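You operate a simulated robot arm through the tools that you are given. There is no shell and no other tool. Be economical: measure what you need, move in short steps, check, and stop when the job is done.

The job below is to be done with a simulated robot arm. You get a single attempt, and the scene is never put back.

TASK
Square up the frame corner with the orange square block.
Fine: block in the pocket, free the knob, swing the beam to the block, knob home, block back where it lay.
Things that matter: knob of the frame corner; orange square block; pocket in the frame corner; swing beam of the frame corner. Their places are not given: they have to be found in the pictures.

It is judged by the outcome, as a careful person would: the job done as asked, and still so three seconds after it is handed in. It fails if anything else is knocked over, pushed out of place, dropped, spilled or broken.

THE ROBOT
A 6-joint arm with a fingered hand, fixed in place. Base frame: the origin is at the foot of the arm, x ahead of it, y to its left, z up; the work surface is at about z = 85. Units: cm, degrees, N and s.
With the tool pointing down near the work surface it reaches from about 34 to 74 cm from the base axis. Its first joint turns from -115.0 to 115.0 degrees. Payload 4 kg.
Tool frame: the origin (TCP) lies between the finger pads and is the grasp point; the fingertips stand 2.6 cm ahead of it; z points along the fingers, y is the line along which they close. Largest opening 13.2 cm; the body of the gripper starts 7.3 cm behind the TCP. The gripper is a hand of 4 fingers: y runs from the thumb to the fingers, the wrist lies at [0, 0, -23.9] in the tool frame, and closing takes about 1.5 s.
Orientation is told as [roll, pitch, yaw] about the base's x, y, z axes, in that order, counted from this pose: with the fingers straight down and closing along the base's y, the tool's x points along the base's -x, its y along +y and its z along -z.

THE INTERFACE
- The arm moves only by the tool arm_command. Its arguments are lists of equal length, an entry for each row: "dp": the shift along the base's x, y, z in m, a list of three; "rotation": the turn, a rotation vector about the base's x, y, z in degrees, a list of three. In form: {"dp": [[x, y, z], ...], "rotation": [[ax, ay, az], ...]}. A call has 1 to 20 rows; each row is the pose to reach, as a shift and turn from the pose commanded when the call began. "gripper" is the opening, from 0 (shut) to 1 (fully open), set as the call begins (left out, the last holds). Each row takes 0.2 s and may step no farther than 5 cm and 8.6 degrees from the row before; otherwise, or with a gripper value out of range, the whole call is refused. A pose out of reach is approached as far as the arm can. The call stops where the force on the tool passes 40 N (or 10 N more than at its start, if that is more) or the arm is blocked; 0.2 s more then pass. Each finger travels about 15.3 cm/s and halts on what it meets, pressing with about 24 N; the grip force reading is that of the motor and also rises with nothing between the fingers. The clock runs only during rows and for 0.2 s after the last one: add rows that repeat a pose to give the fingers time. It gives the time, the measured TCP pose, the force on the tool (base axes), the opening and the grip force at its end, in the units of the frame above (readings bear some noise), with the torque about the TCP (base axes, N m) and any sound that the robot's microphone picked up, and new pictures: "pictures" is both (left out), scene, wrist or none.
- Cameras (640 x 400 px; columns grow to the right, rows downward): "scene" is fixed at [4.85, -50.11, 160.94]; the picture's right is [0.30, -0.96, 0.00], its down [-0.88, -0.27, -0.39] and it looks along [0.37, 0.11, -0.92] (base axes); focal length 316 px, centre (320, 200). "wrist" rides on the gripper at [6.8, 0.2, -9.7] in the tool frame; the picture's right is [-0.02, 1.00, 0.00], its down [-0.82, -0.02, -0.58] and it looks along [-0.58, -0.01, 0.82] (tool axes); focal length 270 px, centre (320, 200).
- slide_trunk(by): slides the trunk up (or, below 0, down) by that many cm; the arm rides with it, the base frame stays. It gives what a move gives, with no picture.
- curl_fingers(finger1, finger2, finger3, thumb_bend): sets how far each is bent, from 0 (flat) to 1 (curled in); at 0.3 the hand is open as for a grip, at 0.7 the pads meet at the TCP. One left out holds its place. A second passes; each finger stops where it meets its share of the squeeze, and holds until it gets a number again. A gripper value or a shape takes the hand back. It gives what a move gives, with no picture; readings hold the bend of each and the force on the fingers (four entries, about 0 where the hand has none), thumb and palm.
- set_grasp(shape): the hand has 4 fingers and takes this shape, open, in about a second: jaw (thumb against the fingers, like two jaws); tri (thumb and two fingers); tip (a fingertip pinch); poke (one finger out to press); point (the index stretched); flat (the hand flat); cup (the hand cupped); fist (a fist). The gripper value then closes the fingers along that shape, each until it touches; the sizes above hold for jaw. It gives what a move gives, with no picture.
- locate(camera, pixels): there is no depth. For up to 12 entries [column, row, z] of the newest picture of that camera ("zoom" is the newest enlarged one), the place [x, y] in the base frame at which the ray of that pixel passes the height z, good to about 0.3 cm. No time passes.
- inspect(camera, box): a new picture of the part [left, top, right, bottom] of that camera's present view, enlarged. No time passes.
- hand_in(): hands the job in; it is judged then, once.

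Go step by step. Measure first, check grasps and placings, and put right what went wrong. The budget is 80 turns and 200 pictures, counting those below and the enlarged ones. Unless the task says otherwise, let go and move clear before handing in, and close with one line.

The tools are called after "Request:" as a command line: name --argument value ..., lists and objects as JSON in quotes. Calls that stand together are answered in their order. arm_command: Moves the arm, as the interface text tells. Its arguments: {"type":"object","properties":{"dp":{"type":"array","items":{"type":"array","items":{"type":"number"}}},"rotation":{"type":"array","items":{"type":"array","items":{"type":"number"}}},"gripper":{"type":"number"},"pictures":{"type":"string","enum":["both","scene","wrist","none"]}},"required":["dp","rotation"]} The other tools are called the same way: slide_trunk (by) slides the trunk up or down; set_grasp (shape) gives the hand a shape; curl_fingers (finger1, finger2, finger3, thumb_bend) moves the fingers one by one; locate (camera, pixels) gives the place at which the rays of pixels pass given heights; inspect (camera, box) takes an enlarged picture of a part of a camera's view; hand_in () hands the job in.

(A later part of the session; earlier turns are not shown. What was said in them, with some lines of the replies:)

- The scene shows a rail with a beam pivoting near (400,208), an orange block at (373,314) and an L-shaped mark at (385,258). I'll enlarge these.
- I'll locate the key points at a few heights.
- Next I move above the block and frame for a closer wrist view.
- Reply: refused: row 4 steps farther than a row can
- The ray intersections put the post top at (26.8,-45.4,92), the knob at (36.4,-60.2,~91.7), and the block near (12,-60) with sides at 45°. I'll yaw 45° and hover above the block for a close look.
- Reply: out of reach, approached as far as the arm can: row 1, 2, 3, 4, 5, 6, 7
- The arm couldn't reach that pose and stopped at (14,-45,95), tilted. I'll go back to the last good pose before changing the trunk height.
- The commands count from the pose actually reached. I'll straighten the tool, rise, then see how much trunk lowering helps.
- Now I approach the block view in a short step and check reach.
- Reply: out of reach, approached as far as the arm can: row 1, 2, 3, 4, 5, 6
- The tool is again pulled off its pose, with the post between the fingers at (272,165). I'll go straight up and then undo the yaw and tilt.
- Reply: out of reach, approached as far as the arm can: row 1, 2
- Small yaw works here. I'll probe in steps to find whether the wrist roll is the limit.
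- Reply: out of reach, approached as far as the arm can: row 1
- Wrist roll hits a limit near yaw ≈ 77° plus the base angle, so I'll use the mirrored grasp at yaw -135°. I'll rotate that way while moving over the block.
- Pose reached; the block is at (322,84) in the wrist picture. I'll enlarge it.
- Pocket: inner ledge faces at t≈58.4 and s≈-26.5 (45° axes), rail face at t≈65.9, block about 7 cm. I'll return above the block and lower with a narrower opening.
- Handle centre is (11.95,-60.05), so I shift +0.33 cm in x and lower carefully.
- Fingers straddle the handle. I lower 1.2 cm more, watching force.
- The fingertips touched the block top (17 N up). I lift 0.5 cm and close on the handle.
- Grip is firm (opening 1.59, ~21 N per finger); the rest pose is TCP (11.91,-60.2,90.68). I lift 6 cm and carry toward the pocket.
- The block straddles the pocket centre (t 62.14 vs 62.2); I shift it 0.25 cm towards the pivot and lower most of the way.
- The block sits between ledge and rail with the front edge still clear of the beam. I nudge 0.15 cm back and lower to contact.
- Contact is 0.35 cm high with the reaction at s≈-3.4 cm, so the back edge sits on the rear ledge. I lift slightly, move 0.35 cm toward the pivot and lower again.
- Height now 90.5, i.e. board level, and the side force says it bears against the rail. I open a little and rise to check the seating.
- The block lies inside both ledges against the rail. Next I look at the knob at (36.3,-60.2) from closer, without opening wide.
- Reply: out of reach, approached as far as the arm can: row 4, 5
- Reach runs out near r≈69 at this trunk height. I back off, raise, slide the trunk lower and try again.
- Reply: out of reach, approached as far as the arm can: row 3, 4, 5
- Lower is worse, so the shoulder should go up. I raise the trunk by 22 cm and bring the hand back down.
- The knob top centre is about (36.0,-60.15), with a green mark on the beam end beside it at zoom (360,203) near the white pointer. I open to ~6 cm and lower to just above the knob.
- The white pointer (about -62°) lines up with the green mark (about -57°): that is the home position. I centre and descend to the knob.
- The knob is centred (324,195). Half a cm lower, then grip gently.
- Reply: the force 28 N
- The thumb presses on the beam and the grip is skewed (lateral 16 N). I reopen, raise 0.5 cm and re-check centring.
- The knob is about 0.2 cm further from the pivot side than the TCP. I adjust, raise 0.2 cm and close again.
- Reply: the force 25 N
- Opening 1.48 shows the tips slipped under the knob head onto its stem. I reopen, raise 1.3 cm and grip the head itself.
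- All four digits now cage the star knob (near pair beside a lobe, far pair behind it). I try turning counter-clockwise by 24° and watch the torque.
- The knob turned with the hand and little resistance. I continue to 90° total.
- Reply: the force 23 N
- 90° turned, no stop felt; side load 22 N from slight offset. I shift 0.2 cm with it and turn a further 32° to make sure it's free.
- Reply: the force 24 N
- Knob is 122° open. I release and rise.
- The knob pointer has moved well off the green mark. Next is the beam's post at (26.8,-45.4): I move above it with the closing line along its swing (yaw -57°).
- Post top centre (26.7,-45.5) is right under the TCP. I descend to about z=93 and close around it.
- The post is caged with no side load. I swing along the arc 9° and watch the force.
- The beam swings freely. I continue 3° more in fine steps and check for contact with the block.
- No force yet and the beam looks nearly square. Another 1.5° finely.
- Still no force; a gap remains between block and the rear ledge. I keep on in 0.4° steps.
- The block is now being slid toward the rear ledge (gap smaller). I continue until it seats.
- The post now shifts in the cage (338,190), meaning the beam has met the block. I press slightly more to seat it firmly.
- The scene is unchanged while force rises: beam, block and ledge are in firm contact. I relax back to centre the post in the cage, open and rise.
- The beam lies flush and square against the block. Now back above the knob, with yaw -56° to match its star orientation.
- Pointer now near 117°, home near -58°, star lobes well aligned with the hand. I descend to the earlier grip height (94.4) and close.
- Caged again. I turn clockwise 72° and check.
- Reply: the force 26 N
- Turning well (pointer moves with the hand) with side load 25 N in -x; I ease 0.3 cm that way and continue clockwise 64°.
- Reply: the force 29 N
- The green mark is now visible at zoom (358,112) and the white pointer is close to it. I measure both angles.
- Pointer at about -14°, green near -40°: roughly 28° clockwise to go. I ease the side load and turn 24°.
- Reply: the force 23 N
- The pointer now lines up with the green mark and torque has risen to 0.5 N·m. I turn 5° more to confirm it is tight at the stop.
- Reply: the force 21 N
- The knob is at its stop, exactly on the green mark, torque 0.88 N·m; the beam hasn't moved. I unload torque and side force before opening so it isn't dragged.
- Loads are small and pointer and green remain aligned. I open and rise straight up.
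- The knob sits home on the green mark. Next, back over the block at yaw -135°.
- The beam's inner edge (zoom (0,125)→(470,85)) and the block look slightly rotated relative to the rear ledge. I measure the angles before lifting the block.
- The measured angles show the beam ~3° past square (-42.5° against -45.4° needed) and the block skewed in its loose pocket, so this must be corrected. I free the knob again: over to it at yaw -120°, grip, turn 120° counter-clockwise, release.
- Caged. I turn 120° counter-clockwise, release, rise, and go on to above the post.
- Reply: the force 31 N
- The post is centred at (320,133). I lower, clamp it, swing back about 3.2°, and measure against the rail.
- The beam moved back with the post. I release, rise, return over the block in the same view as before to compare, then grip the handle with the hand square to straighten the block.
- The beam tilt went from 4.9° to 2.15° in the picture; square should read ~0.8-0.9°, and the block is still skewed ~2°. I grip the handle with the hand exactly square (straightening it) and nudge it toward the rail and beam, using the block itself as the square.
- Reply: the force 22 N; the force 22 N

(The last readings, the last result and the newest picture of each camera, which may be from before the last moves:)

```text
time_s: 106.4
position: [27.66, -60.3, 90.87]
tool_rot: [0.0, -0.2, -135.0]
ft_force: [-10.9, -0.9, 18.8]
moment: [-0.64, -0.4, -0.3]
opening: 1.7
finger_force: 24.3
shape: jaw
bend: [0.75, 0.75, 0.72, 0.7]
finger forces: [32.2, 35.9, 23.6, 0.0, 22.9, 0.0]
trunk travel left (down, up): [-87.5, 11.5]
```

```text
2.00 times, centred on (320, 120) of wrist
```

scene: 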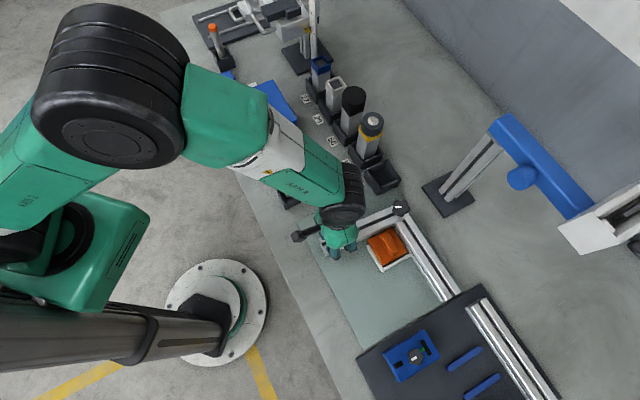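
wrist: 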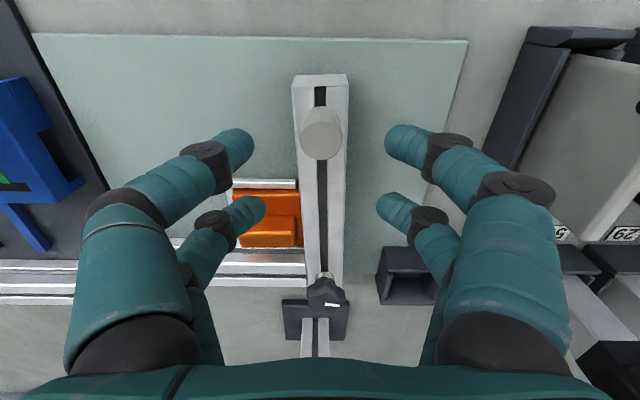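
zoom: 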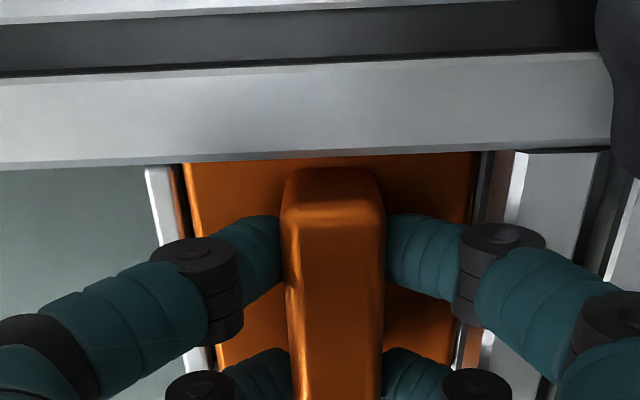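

The block is still about 2° skewed in the grip and the beam tilt reads 2.16°. I turn the hand 3° clockwise with the block, lift off some down-pressure, and check.

Request:
arm_command --dp '[[0, 0, 0.0015], [0.0003, 0.0003, 0.002], [0.0005, 0.0005, 0.002], [0.0007, 0.0007, 0.002]]' --rotation '[[0, 0, -1], [0, 0, -2], [0, 0, -3], [0, 0, -3]]' --pictures "none"

Request:
inspect --camera "wrist" --box '[160, 20, 480, 220]'

Request:
arm_command --dp '[[0.0005, 0.0005, 0], [0.001, 0.001, 0], [0.001, 0.001, 0]]' --rotation '[[0, 0, -0.7], [0, 0, -1.5], [0, 0, -1.5]]' --pictures "none"

Request:
inspect --camera "wrist" --box '[160, 20, 480, 220]'

Request:
inspect --camera "scene" --box '[310, 190, 470, 290]'

```text
time_s: 107.4
position: [27.79, -60.26, 90.9]
tool_rot: [-0.1, 0.0, -138.0]
ft_force: [-14.1, -3.3, 3.2]
moment: [-0.2, 0.22, 0.38]
opening: 1.69
finger_force: 23.9
shape: jaw
bend: [0.75, 0.75, 0.72, 0.7]
finger forces: [22.3, 26.8, 22.8, 0.1, 26.4, 0.0]
trunk travel left (down, up): [-87.5, 11.5]
```

```text
2.00 times, centred on (320, 120) of wrist
```

zoom: 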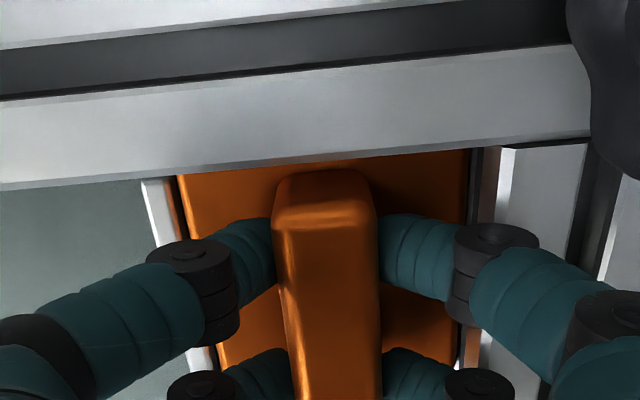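

```text
time_s: 108.2
position: [27.76, -60.19, 90.83]
tool_rot: [-0.2, 0.0, -139.5]
ft_force: [-16.9, -6.2, 0.8]
moment: [-0.21, 0.49, 0.45]
opening: 1.64
finger_force: 23.9
shape: jaw
bend: [0.74, 0.75, 0.72, 0.7]
finger forces: [18.0, 24.3, 22.9, 0.1, 26.9, 0.0]
trunk travel left (down, up): [-87.5, 11.5]
```

```text
2.00 times, centred on (320, 120) of wrist
```

zoom: 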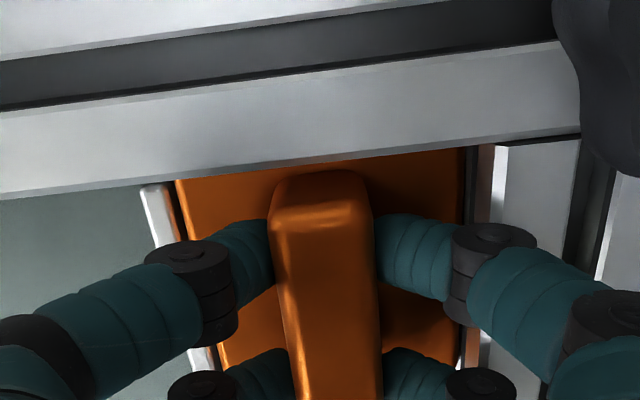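

```text
4.00 times, centred on (390, 240) of scene
```

zoom: 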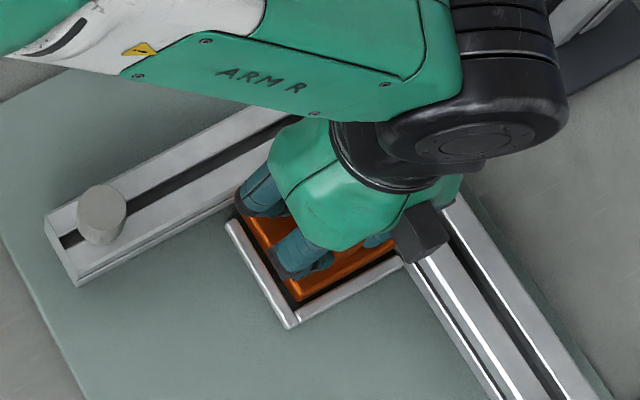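

Scene view: beam inner edge and rear ledge look about parallel; I compute the angles from the fixed camera, and the current grip view, before deciding.

Request:
locate --camera "zoom" --pixels '[[77, 276, 89.5], [230, 200, 89.5], [45, 214, 89.5], [285, 104, 89.5], [62, 238, 89.5], [285, 122, 89.5], [290, 327, 86], [404, 267, 86], [415, 262, 89.5], [507, 398, 89.5], [462, 240, 89.5], [560, 398, 89.5]]'

Request:
inspect --camera "scene" --box '[310, 205, 390, 275]'

Request:
locate --camera "zoom" --pixels '[[10, 10, 89.5], [600, 10, 89.5]]'

```text
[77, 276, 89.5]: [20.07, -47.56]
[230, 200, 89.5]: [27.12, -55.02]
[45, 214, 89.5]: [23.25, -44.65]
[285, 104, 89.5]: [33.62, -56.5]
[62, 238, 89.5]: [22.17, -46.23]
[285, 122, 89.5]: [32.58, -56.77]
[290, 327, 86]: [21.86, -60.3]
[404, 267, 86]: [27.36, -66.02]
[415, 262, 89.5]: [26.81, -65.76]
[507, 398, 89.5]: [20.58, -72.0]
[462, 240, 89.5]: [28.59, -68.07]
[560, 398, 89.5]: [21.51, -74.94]
```

```text
5.71 times, centred on (350, 240) of scene
```

zoom: 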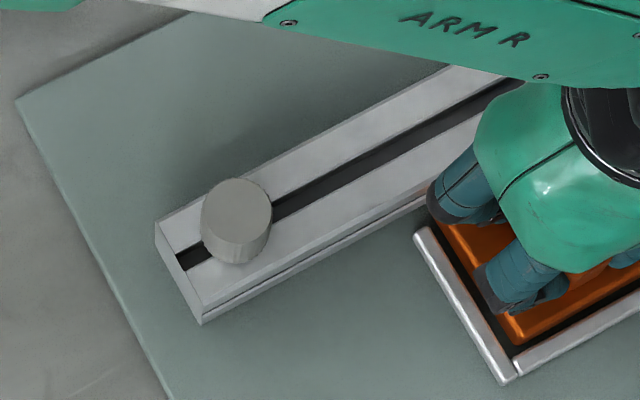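

```text
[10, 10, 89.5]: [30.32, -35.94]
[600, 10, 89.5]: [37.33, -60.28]
```

Averaging both cameras the beam is now at about -45.1° with the rail's perpendicular at about -45.2°: square, with the block bearing on it. I release the block, go to the knob at yaw -49°, grip it and turn it clockwise home.

Request:
arm_command --dp '[[0, 0, 0], [0, 0, 0], [0, 0, 0], [0, 0, 0], [0, 0, 0.01], [0, 0, 0.04], [0, 0, 0.08], [0, 0, 0.115]]' --rotation '[[0, 0, 0], [0, 0, 0], [0, 0, 0], [0, 0, 0], [0, 0, 0], [0, 0, 0], [0, 0, 0], [0, 0, 0]]' --gripper 0.3 --pictures "none"

Request:
arm_command --dp '[[0, 0, 0], [0, 0, 0], [0.01, 0, 0], [0.02, 0, 0], [0.03, 0, 0], [0.04, 0, 0], [0.05, 0, 0], [0.06, 0, 0], [0.07, -0.001, 0], [0.08, -0.003, 0], [0.083, -0.0035, 0], [0.083, -0.0035, 0], [0.083, -0.0035, -0.03], [0.083, -0.0035, -0.06], [0.083, -0.0035, -0.075], [0.083, -0.0035, -0.08]]' --rotation '[[0, 0, 7.6], [0, 0, 15.2], [0, 0, 22.8], [0, 0, 30.4], [0, 0, 38], [0, 0, 45.6], [0, 0, 53.2], [0, 0, 60.8], [0, 0, 68.4], [0, 0, 76], [0, 0, 83.6], [0, 0, 90.5], [0, 0, 90.5], [0, 0, 90.5], [0, 0, 90.5], [0, 0, 90.5]]' --gripper 0.45 --pictures "none"

Request:
inspect --camera "wrist" --box '[220, 100, 420, 260]'

Request:
arm_command --dp '[[0, 0, 0], [0, 0, 0], [0, 0, 0], [0, 0, 0], [0, 0, 0], [0, 0, 0]]' --rotation '[[0, 0, 0], [0, 0, 0], [0, 0, 0], [0, 0, 0], [0, 0, 0], [0, 0, 0]]' --gripper 0 --pictures "none"

Request:
arm_command --dp '[[-0.0005, 0, 0], [-0.001, 0, 0], [-0.0015, 0, 0], [-0.002, 0, 0], [-0.0025, 0, 0], [-0.003, 0, 0], [-0.0035, 0, 0], [-0.004, 0, 0], [-0.004, 0, 0]]' --rotation '[[0, 0, -8], [0, 0, -16], [0, 0, -24], [0, 0, -32], [0, 0, -40], [0, 0, -48], [0, 0, -56], [0, 0, -64], [0, 0, -70]]' --pictures "none"

Request:
inspect --camera "wrist" --box '[220, 80, 420, 240]'

Request:
inspect --camera "scene" --box '[310, 190, 470, 290]'

```text
time_s: 110.0
position: [27.62, -60.13, 102.19]
tool_rot: [-0.1, 0.0, -139.4]
ft_force: [1.0, -0.4, 0.1]
moment: [0.01, 0.01, 0.01]
opening: 3.93
finger_force: 0.0
shape: jaw
bend: [0.74, 0.74, 0.74, 0.7]
finger forces: [0.0, 0.0, 0.0, 0.1, 0.1, 0.1]
trunk travel left (down, up): [-87.5, 11.5]
```

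```text
time_s: 113.4
position: [36.38, -60.52, 94.49]
tool_rot: [0.0, -0.1, -48.9]
ft_force: [0.4, 0.2, -0.5]
moment: [0.02, -0.04, -0.02]
opening: 5.88
finger_force: 0.0
shape: jaw
bend: [0.73, 0.73, 0.73, 0.7]
finger forces: [0.0, 0.0, 0.0, 0.1, 0.0, 0.0]
trunk travel left (down, up): [-87.5, 11.5]
```

```text
2.50 times, centred on (320, 180) of wrist
```

zoom: 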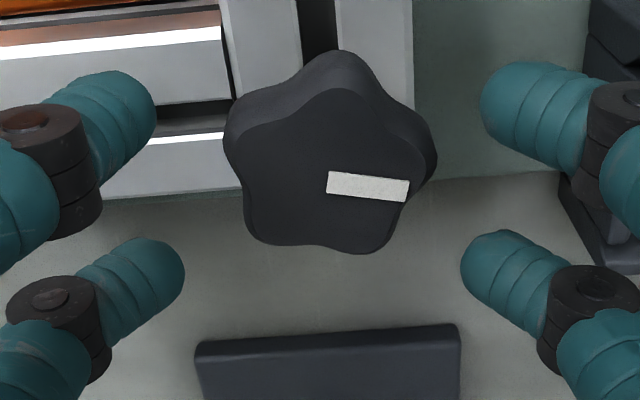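

```text
time_s: 114.8
position: [36.34, -60.73, 94.65]
tool_rot: [-0.1, 0.2, -49.0]
ft_force: [0.5, -0.9, -4.2]
moment: [0.02, 0.03, -0.02]
opening: 1.56
finger_force: 23.9
shape: jaw
bend: [0.73, 0.71, 0.69, 0.7]
finger forces: [22.6, 0.0, 0.0, 0.1, 19.7, 0.1]
trunk travel left (down, up): [-87.5, 11.5]
```

```text
time_s: 116.8
position: [35.71, -60.53, 94.45]
tool_rot: [-0.1, 0.0, -119.1]
ft_force: [-11.3, -2.3, 2.8]
moment: [0.04, 0.21, 0.03]
opening: 1.54
finger_force: 23.2
shape: jaw
bend: [0.73, 0.71, 0.69, 0.7]
finger forces: [22.0, 0.1, 0.0, 0.0, 22.5, 0.0]
trunk travel left (down, up): [-87.5, 11.5]
```

```text
2.50 times, centred on (320, 160) of wrist
```

zoom: 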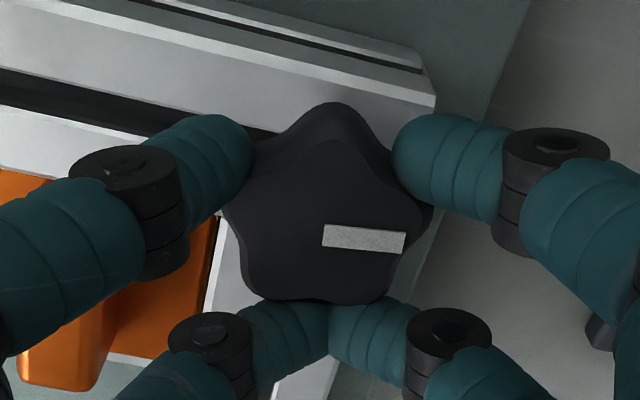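

```text
4.00 times, centred on (390, 240) of scene
5 turns are left
```

zoom: 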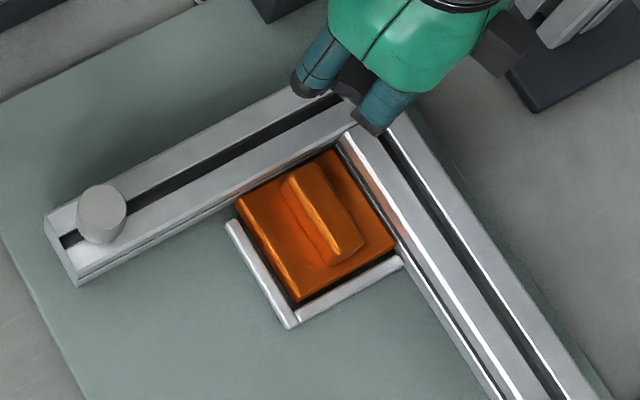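

Scene view shows the block and beam flush and square; the knob needs about 11° more. I turn to the stop with a little extra, unload, release, and move above the block.

Request:
arm_command --dp '[[0, 0, 0], [0, 0, 0], [0, 0, 0], [0, 0, 0], [0, 0, 0], [0, 0, 0]]' --rotation '[[0, 0, -4], [0, 0, -8], [0, 0, -12], [0, 0, -15], [0, 0, -18], [0, 0, -20]]' --pictures "none"

Request:
inspect --camera "wrist" --box '[220, 80, 420, 240]'

Request:
arm_command --dp '[[0, 0, 0], [0, 0, 0], [0, 0, 0]]' --rotation '[[0, 0, 2], [0, 0, 4], [0, 0, 6]]' --pictures "none"

Request:
arm_command --dp '[[0, 0, 0], [0, 0, 0], [0, 0, 0], [0, 0, 0], [0, 0, 0.03], [0, 0, 0.06], [0, 0, 0.08]]' --rotation '[[0, 0, 0], [0, 0, 0], [0, 0, 0], [0, 0, 0], [0, 0, 0], [0, 0, 0], [0, 0, 0]]' --gripper 0.45 --pictures "none"

Request:
inspect --camera "wrist" --box '[220, 20, 420, 180]'

Request:
arm_command --dp '[[-0.03, 0, 0], [-0.06, 0.002, 0], [-0.08, 0.003, 0], [-0.08, 0.003, -0.03], [-0.08, 0.003, -0.055], [-0.08, 0.003, -0.055]]' --rotation '[[0, 0, 0], [0, 0, 0], [0, 0, 0], [0, 0, 0], [0, 0, 0], [0, 0, 0]]' --gripper 0.35 --pictures "none"

Request:
inspect --camera "wrist" --box '[200, 20, 440, 220]'

Request:
inspect --camera "scene" --box '[350, 190, 430, 270]'

```text
time_s: 118.2
position: [35.84, -60.54, 94.42]
tool_rot: [-0.1, 0.1, -138.8]
ft_force: [-13.8, -3.5, -1.6]
moment: [-0.12, 0.44, 1.01]
opening: 1.58
finger_force: 23.9
shape: jaw
bend: [0.73, 0.71, 0.69, 0.7]
finger forces: [42.5, 0.0, 76.8, 0.0, 24.6, 0.0]
trunk travel left (down, up): [-87.5, 11.5]
```

```text
2.50 times, centred on (320, 160) of wrist
```

zoom: 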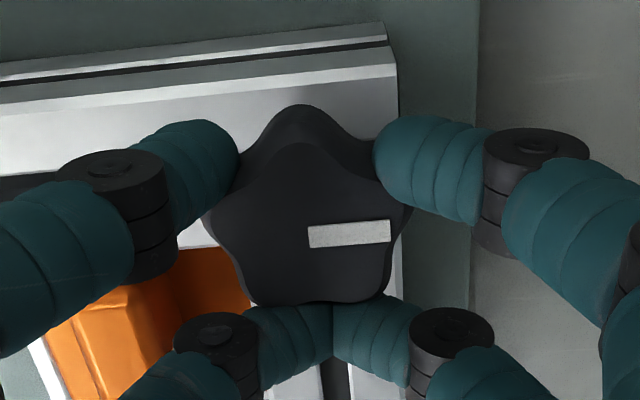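

```text
time_s: 119.0
position: [35.8, -60.53, 94.42]
tool_rot: [-0.1, 0.0, -133.1]
ft_force: [-12.3, -1.7, -2.7]
moment: [-0.12, 0.4, 0.2]
opening: 1.54
finger_force: 23.5
shape: jaw
bend: [0.73, 0.71, 0.69, 0.7]
finger forces: [30.6, 0.0, 50.4, 0.0, 22.2, 0.1]
trunk travel left (down, up): [-87.5, 11.5]
```

```text
time_s: 120.6
position: [35.99, -60.32, 102.44]
tool_rot: [-0.1, -0.1, -132.8]
ft_force: [-0.7, 0.9, -0.1]
moment: [0.0, 0.04, 0.01]
opening: 5.89
finger_force: 0.1
shape: jaw
bend: [0.73, 0.73, 0.73, 0.7]
finger forces: [0.0, 0.0, 0.1, 0.1, 0.0, 0.0]
trunk travel left (down, up): [-87.5, 11.5]
```

```text
2.50 times, centred on (320, 100) of wrist
```

zoom: 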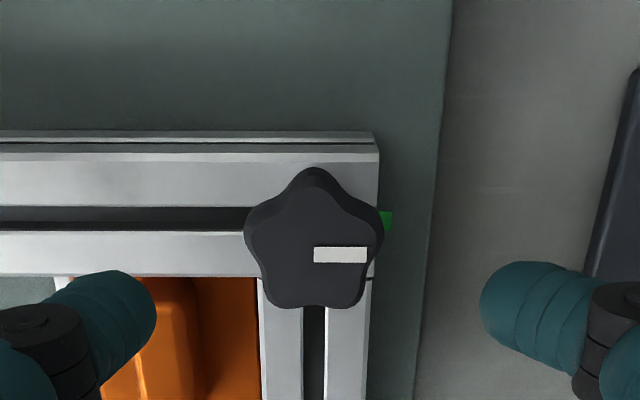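

```text
time_s: 122.0
position: [27.72, -60.28, 97.01]
tool_rot: [-0.1, -0.2, -133.1]
ft_force: [0.0, -0.1, 0.1]
moment: [0.01, -0.02, -0.02]
opening: 4.65
finger_force: 0.1
shape: jaw
bend: [0.73, 0.73, 0.73, 0.7]
finger forces: [0.1, 0.1, 0.0, 0.0, 0.0, 0.0]
trunk travel left (down, up): [-87.5, 11.5]
```

```text
2.00 times, centred on (320, 120) of wrist
```

zoom: 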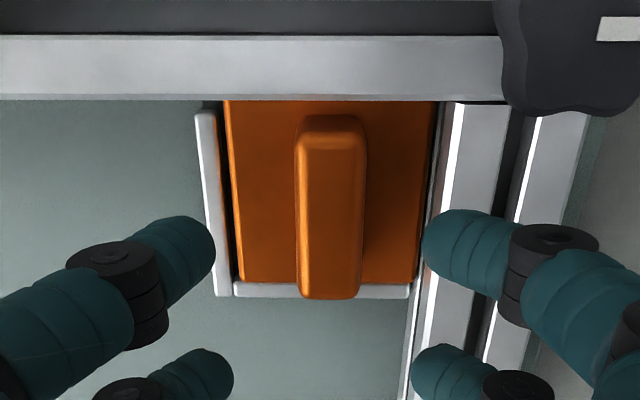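

```text
5.00 times, centred on (390, 230) of scene
4 turns are left
```

zoom: 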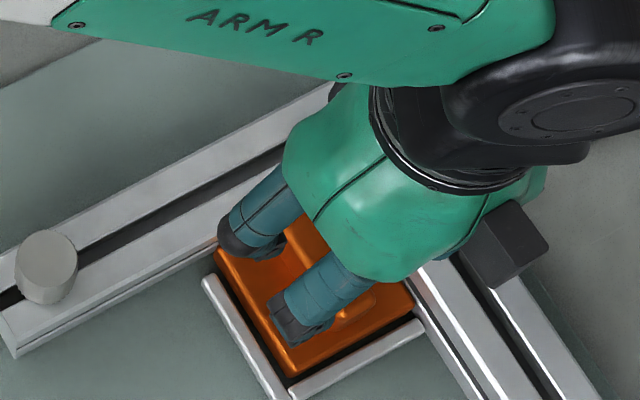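

Everything is now parallel (beam edge and rear ledge both level at zoom rows 100 and 297), block flush, and the knob is tight on the green mark. I grip the block square, lift it and carry it over its original place.

Request:
arm_command --dp '[[0.0028, -0.0015, -0.015], [0.0028, -0.0015, -0.03], [0.0028, -0.0015, -0.045], [0.0028, -0.0015, -0.055], [0.0028, -0.0015, -0.0605]]' --rotation '[[0, 0, -1], [0, 0, -1.9], [0, 0, -1.9], [0, 0, -1.9], [0, 0, -1.9]]' --pictures "none"

Request:
arm_command --dp '[[0, 0, 0], [0, 0, 0], [0, 0, 0], [0, 0, 0], [0, 0, 0], [0, 0, 0]]' --rotation '[[0, 0, 0], [0, 0, 0], [0, 0, 0], [0, 0, 0], [0, 0, 0], [0, 0, 0]]' --gripper 0 --pictures "none"

Request:
inspect --camera "wrist" --box '[200, 40, 440, 240]'

Request:
arm_command --dp '[[0, 0, 0.005], [0, 0, 0.01], [0, 0, 0.02], [0, 0, 0.04], [0, 0, 0.065], [-0.03, 0, 0.065], [-0.06, 0.001, 0.065], [-0.09, 0.001, 0.065], [-0.12, 0.002, 0.065], [-0.15, 0.002, 0.065], [-0.161, 0.002, 0.065], [-0.161, 0.002, 0.065], [-0.161, 0.002, 0.065]]' --rotation '[[0, 0, 0], [0, 0, 0], [0, 0, 0], [0, 0, 0], [0, 0, 0], [0, 0, 0], [0, 0, 0], [0, 0, 0], [0, 0, 0], [0, 0, 0], [0, 0, 0], [0, 0, 0], [0, 0, 0]]' --pictures "both"

Request:
arm_command --dp '[[0, 0, 0], [0, 0, 0]]' --rotation '[[0, 0, 0], [0, 0, 0]]' --pictures "none"

```text
time_s: 123.2
position: [28.05, -60.33, 91.27]
tool_rot: [0.2, -0.2, -134.9]
ft_force: [-6.6, 6.0, 20.5]
moment: [-0.44, -0.42, -0.03]
opening: 4.42
finger_force: 0.2
shape: jaw
bend: [0.76, 0.76, 0.73, 0.7]
finger forces: [10.9, 10.6, 0.0, 0.0, 0.0, 0.1]
trunk travel left (down, up): [-87.5, 11.5]
```

```text
time_s: 124.6
position: [28.1, -60.32, 90.95]
tool_rot: [-0.1, 0.0, -134.9]
ft_force: [-5.0, 5.8, 4.2]
moment: [0.04, 0.03, 0.01]
opening: 1.91
finger_force: 24.2
shape: jaw
bend: [0.75, 0.75, 0.72, 0.7]
finger forces: [22.8, 22.1, 23.0, 0.0, 23.3, 0.0]
trunk travel left (down, up): [-87.5, 11.5]
```

```text
2.00 times, centred on (320, 140) of wrist
```

zoom: 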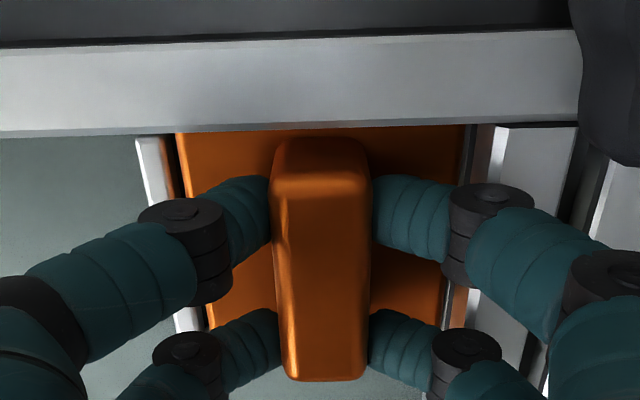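

```text
time_s: 127.4
position: [12.02, -60.23, 97.43]
tool_rot: [-0.2, -0.1, -134.8]
ft_force: [-0.3, 0.1, -3.2]
moment: [0.04, 0.04, 0.02]
opening: 1.83
finger_force: 23.2
shape: jaw
bend: [0.74, 0.74, 0.73, 0.7]
finger forces: [21.5, 21.8, 21.7, 0.0, 21.5, 0.0]
trunk travel left (down, up): [-87.5, 11.5]
```

scene: 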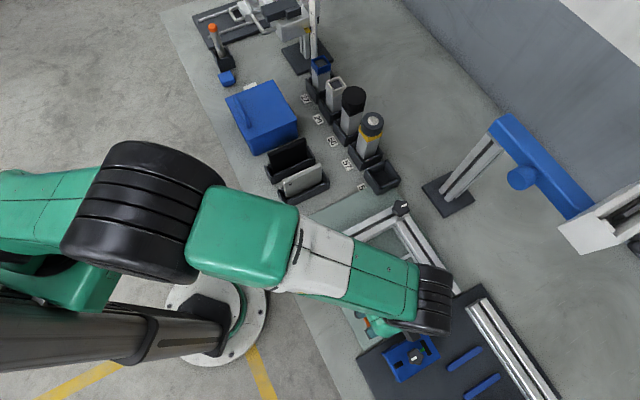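
wrist: 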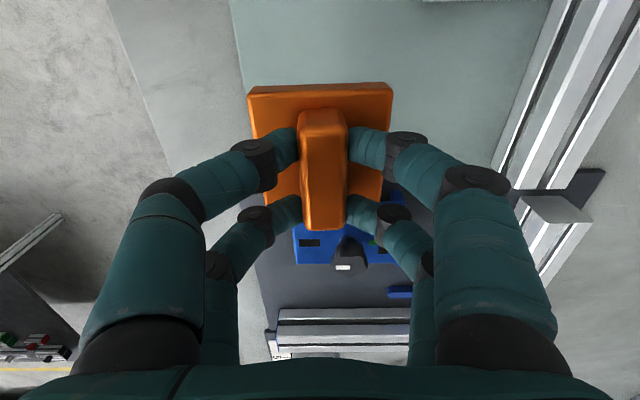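

```text
time_s: 128.0
position: [12.11, -60.54, 97.56]
tool_rot: [-0.1, -0.1, -134.9]
ft_force: [0.4, 0.0, -3.2]
moment: [0.02, -0.02, 0.03]
opening: 1.8
finger_force: 24.1
shape: jaw
bend: [0.74, 0.74, 0.73, 0.7]
finger forces: [21.5, 21.7, 21.8, 0.0, 21.7, 0.0]
trunk travel left (down, up): [-87.5, 11.5]
3 turns are left
```

The block is held as at first pick-up; TCP averages (12.06,-60.38) against the original (11.91,-60.2). I correct by -0.15/+0.15, lower to the board, release and rise for a check.

Request:
arm_command --dp '[[-0.0015, 0.0015, -0.02], [-0.0015, 0.0015, -0.04], [-0.0015, 0.0015, -0.055], [-0.0015, 0.0015, -0.061], [-0.0015, 0.0015, -0.064], [-0.0015, 0.0015, -0.066], [-0.0015, 0.0015, -0.0665]]' --rotation '[[0, 0, 0], [0, 0, 0], [0, 0, 0], [0, 0, 0], [0, 0, 0], [0, 0, 0], [0, 0, 0]]' --pictures "none"

Request:
arm_command --dp '[[0, 0, 0], [0, 0, 0], [0, 0, 0], [0, 0, 0], [0, 0, 0.01], [0, 0, 0.03], [0, 0, 0.06], [0, 0, 0.1]]' --rotation '[[0, 0, 0], [0, 0, 0], [0, 0, 0], [0, 0, 0], [0, 0, 0], [0, 0, 0], [0, 0, 0], [0, 0, 0]]' --gripper 0.35 --pictures "none"

Request:
arm_command --dp '[[0, 0, 0.04], [0, 0.04, 0.06], [0, 0.08, 0.06], [0, 0.12, 0.06], [0, 0.15, 0.06]]' --rotation '[[0, 0, 0], [0, 0, 0], [0, 0, 0], [0, 0, 0], [0, 0, 0]]' --pictures "both"

Request:
inspect --camera "scene" --box '[320, 270, 560, 400]'

Request:
inspect --camera "scene" --box '[290, 180, 490, 305]'

Request:
locate --camera "scene" --pixels '[[373, 314, 88], [353, 317, 87], [378, 303, 87], [395, 331, 87]]'

```text
time_s: 129.6
position: [11.9, -60.17, 90.91]
tool_rot: [0.2, -0.2, -134.8]
ft_force: [0.1, 2.6, 12.4]
moment: [-0.02, -0.13, -0.02]
opening: 1.83
finger_force: 23.8
shape: jaw
bend: [0.74, 0.74, 0.73, 0.7]
finger forces: [22.7, 22.6, 22.8, 0.0, 23.9, 0.1]
trunk travel left (down, up): [-87.5, 11.5]
```

```text
time_s: 131.4
position: [12.21, -60.12, 100.65]
tool_rot: [-0.1, -0.1, -134.8]
ft_force: [0.1, -0.2, -0.8]
moment: [-0.01, -0.03, -0.01]
opening: 4.59
finger_force: 0.0
shape: jaw
bend: [0.74, 0.74, 0.74, 0.7]
finger forces: [0.1, 0.0, 0.1, 0.0, 0.1, 0.0]
trunk travel left (down, up): [-87.5, 11.5]
```

```text
time_s: 132.6
position: [12.17, -44.98, 106.78]
tool_rot: [0.0, -0.2, -134.9]
ft_force: [-0.3, -0.5, 1.2]
moment: [-0.05, -0.02, 0.03]
opening: 4.59
finger_force: 0.0
shape: jaw
bend: [0.74, 0.74, 0.74, 0.7]
finger forces: [0.1, 0.1, 0.0, 0.1, 0.0, 0.1]
trunk travel left (down, up): [-87.5, 11.5]
```

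scene: 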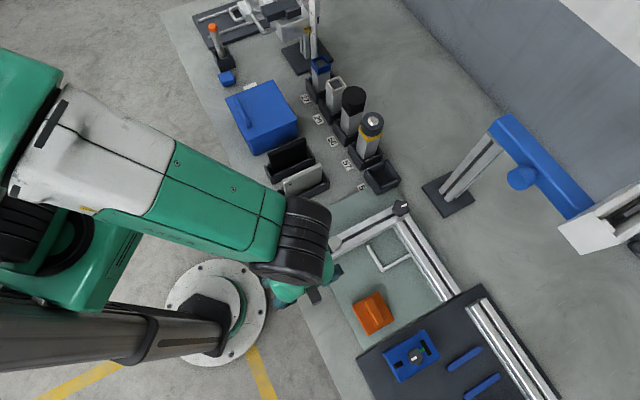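
wrist: 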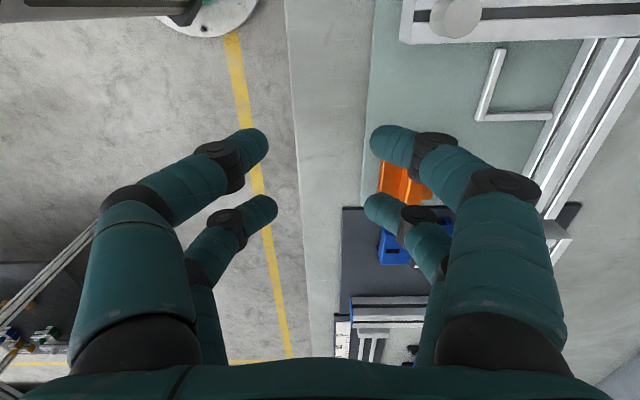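

```text
2.67 times, centred on (440, 335) of scene
```

zoom: 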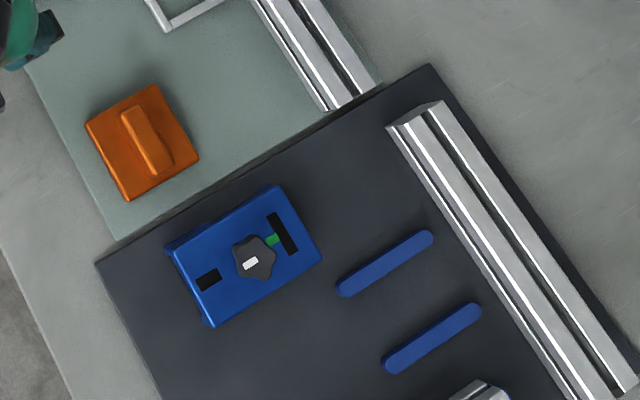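

```text
3.20 times, centred on (390, 242) of scene
```

zoom: 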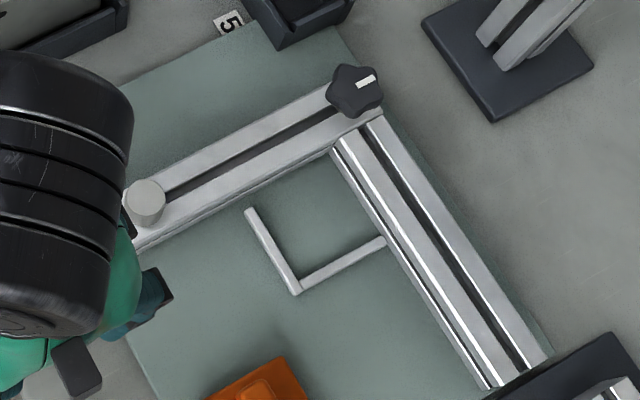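

```text
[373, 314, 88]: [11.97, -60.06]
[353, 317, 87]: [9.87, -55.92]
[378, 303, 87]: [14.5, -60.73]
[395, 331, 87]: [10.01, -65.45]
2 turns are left
```

The pictures show the block back within about 1 mm of where it lay (same pixels as the first picture), the beam square, the knob pointer on its mark, and the arm clear with nothing else moved. I hand in.

Request:
hand_in

```text
The job is handed in.
```

The frame corner is squared to within about 1° by my camera measurements. The first swing went about 3° past square, so I freed the knob and redid it. The knob is tight on its green mark, the orange block is back within about 1 mm of where it lay, and nothing else looks moved.
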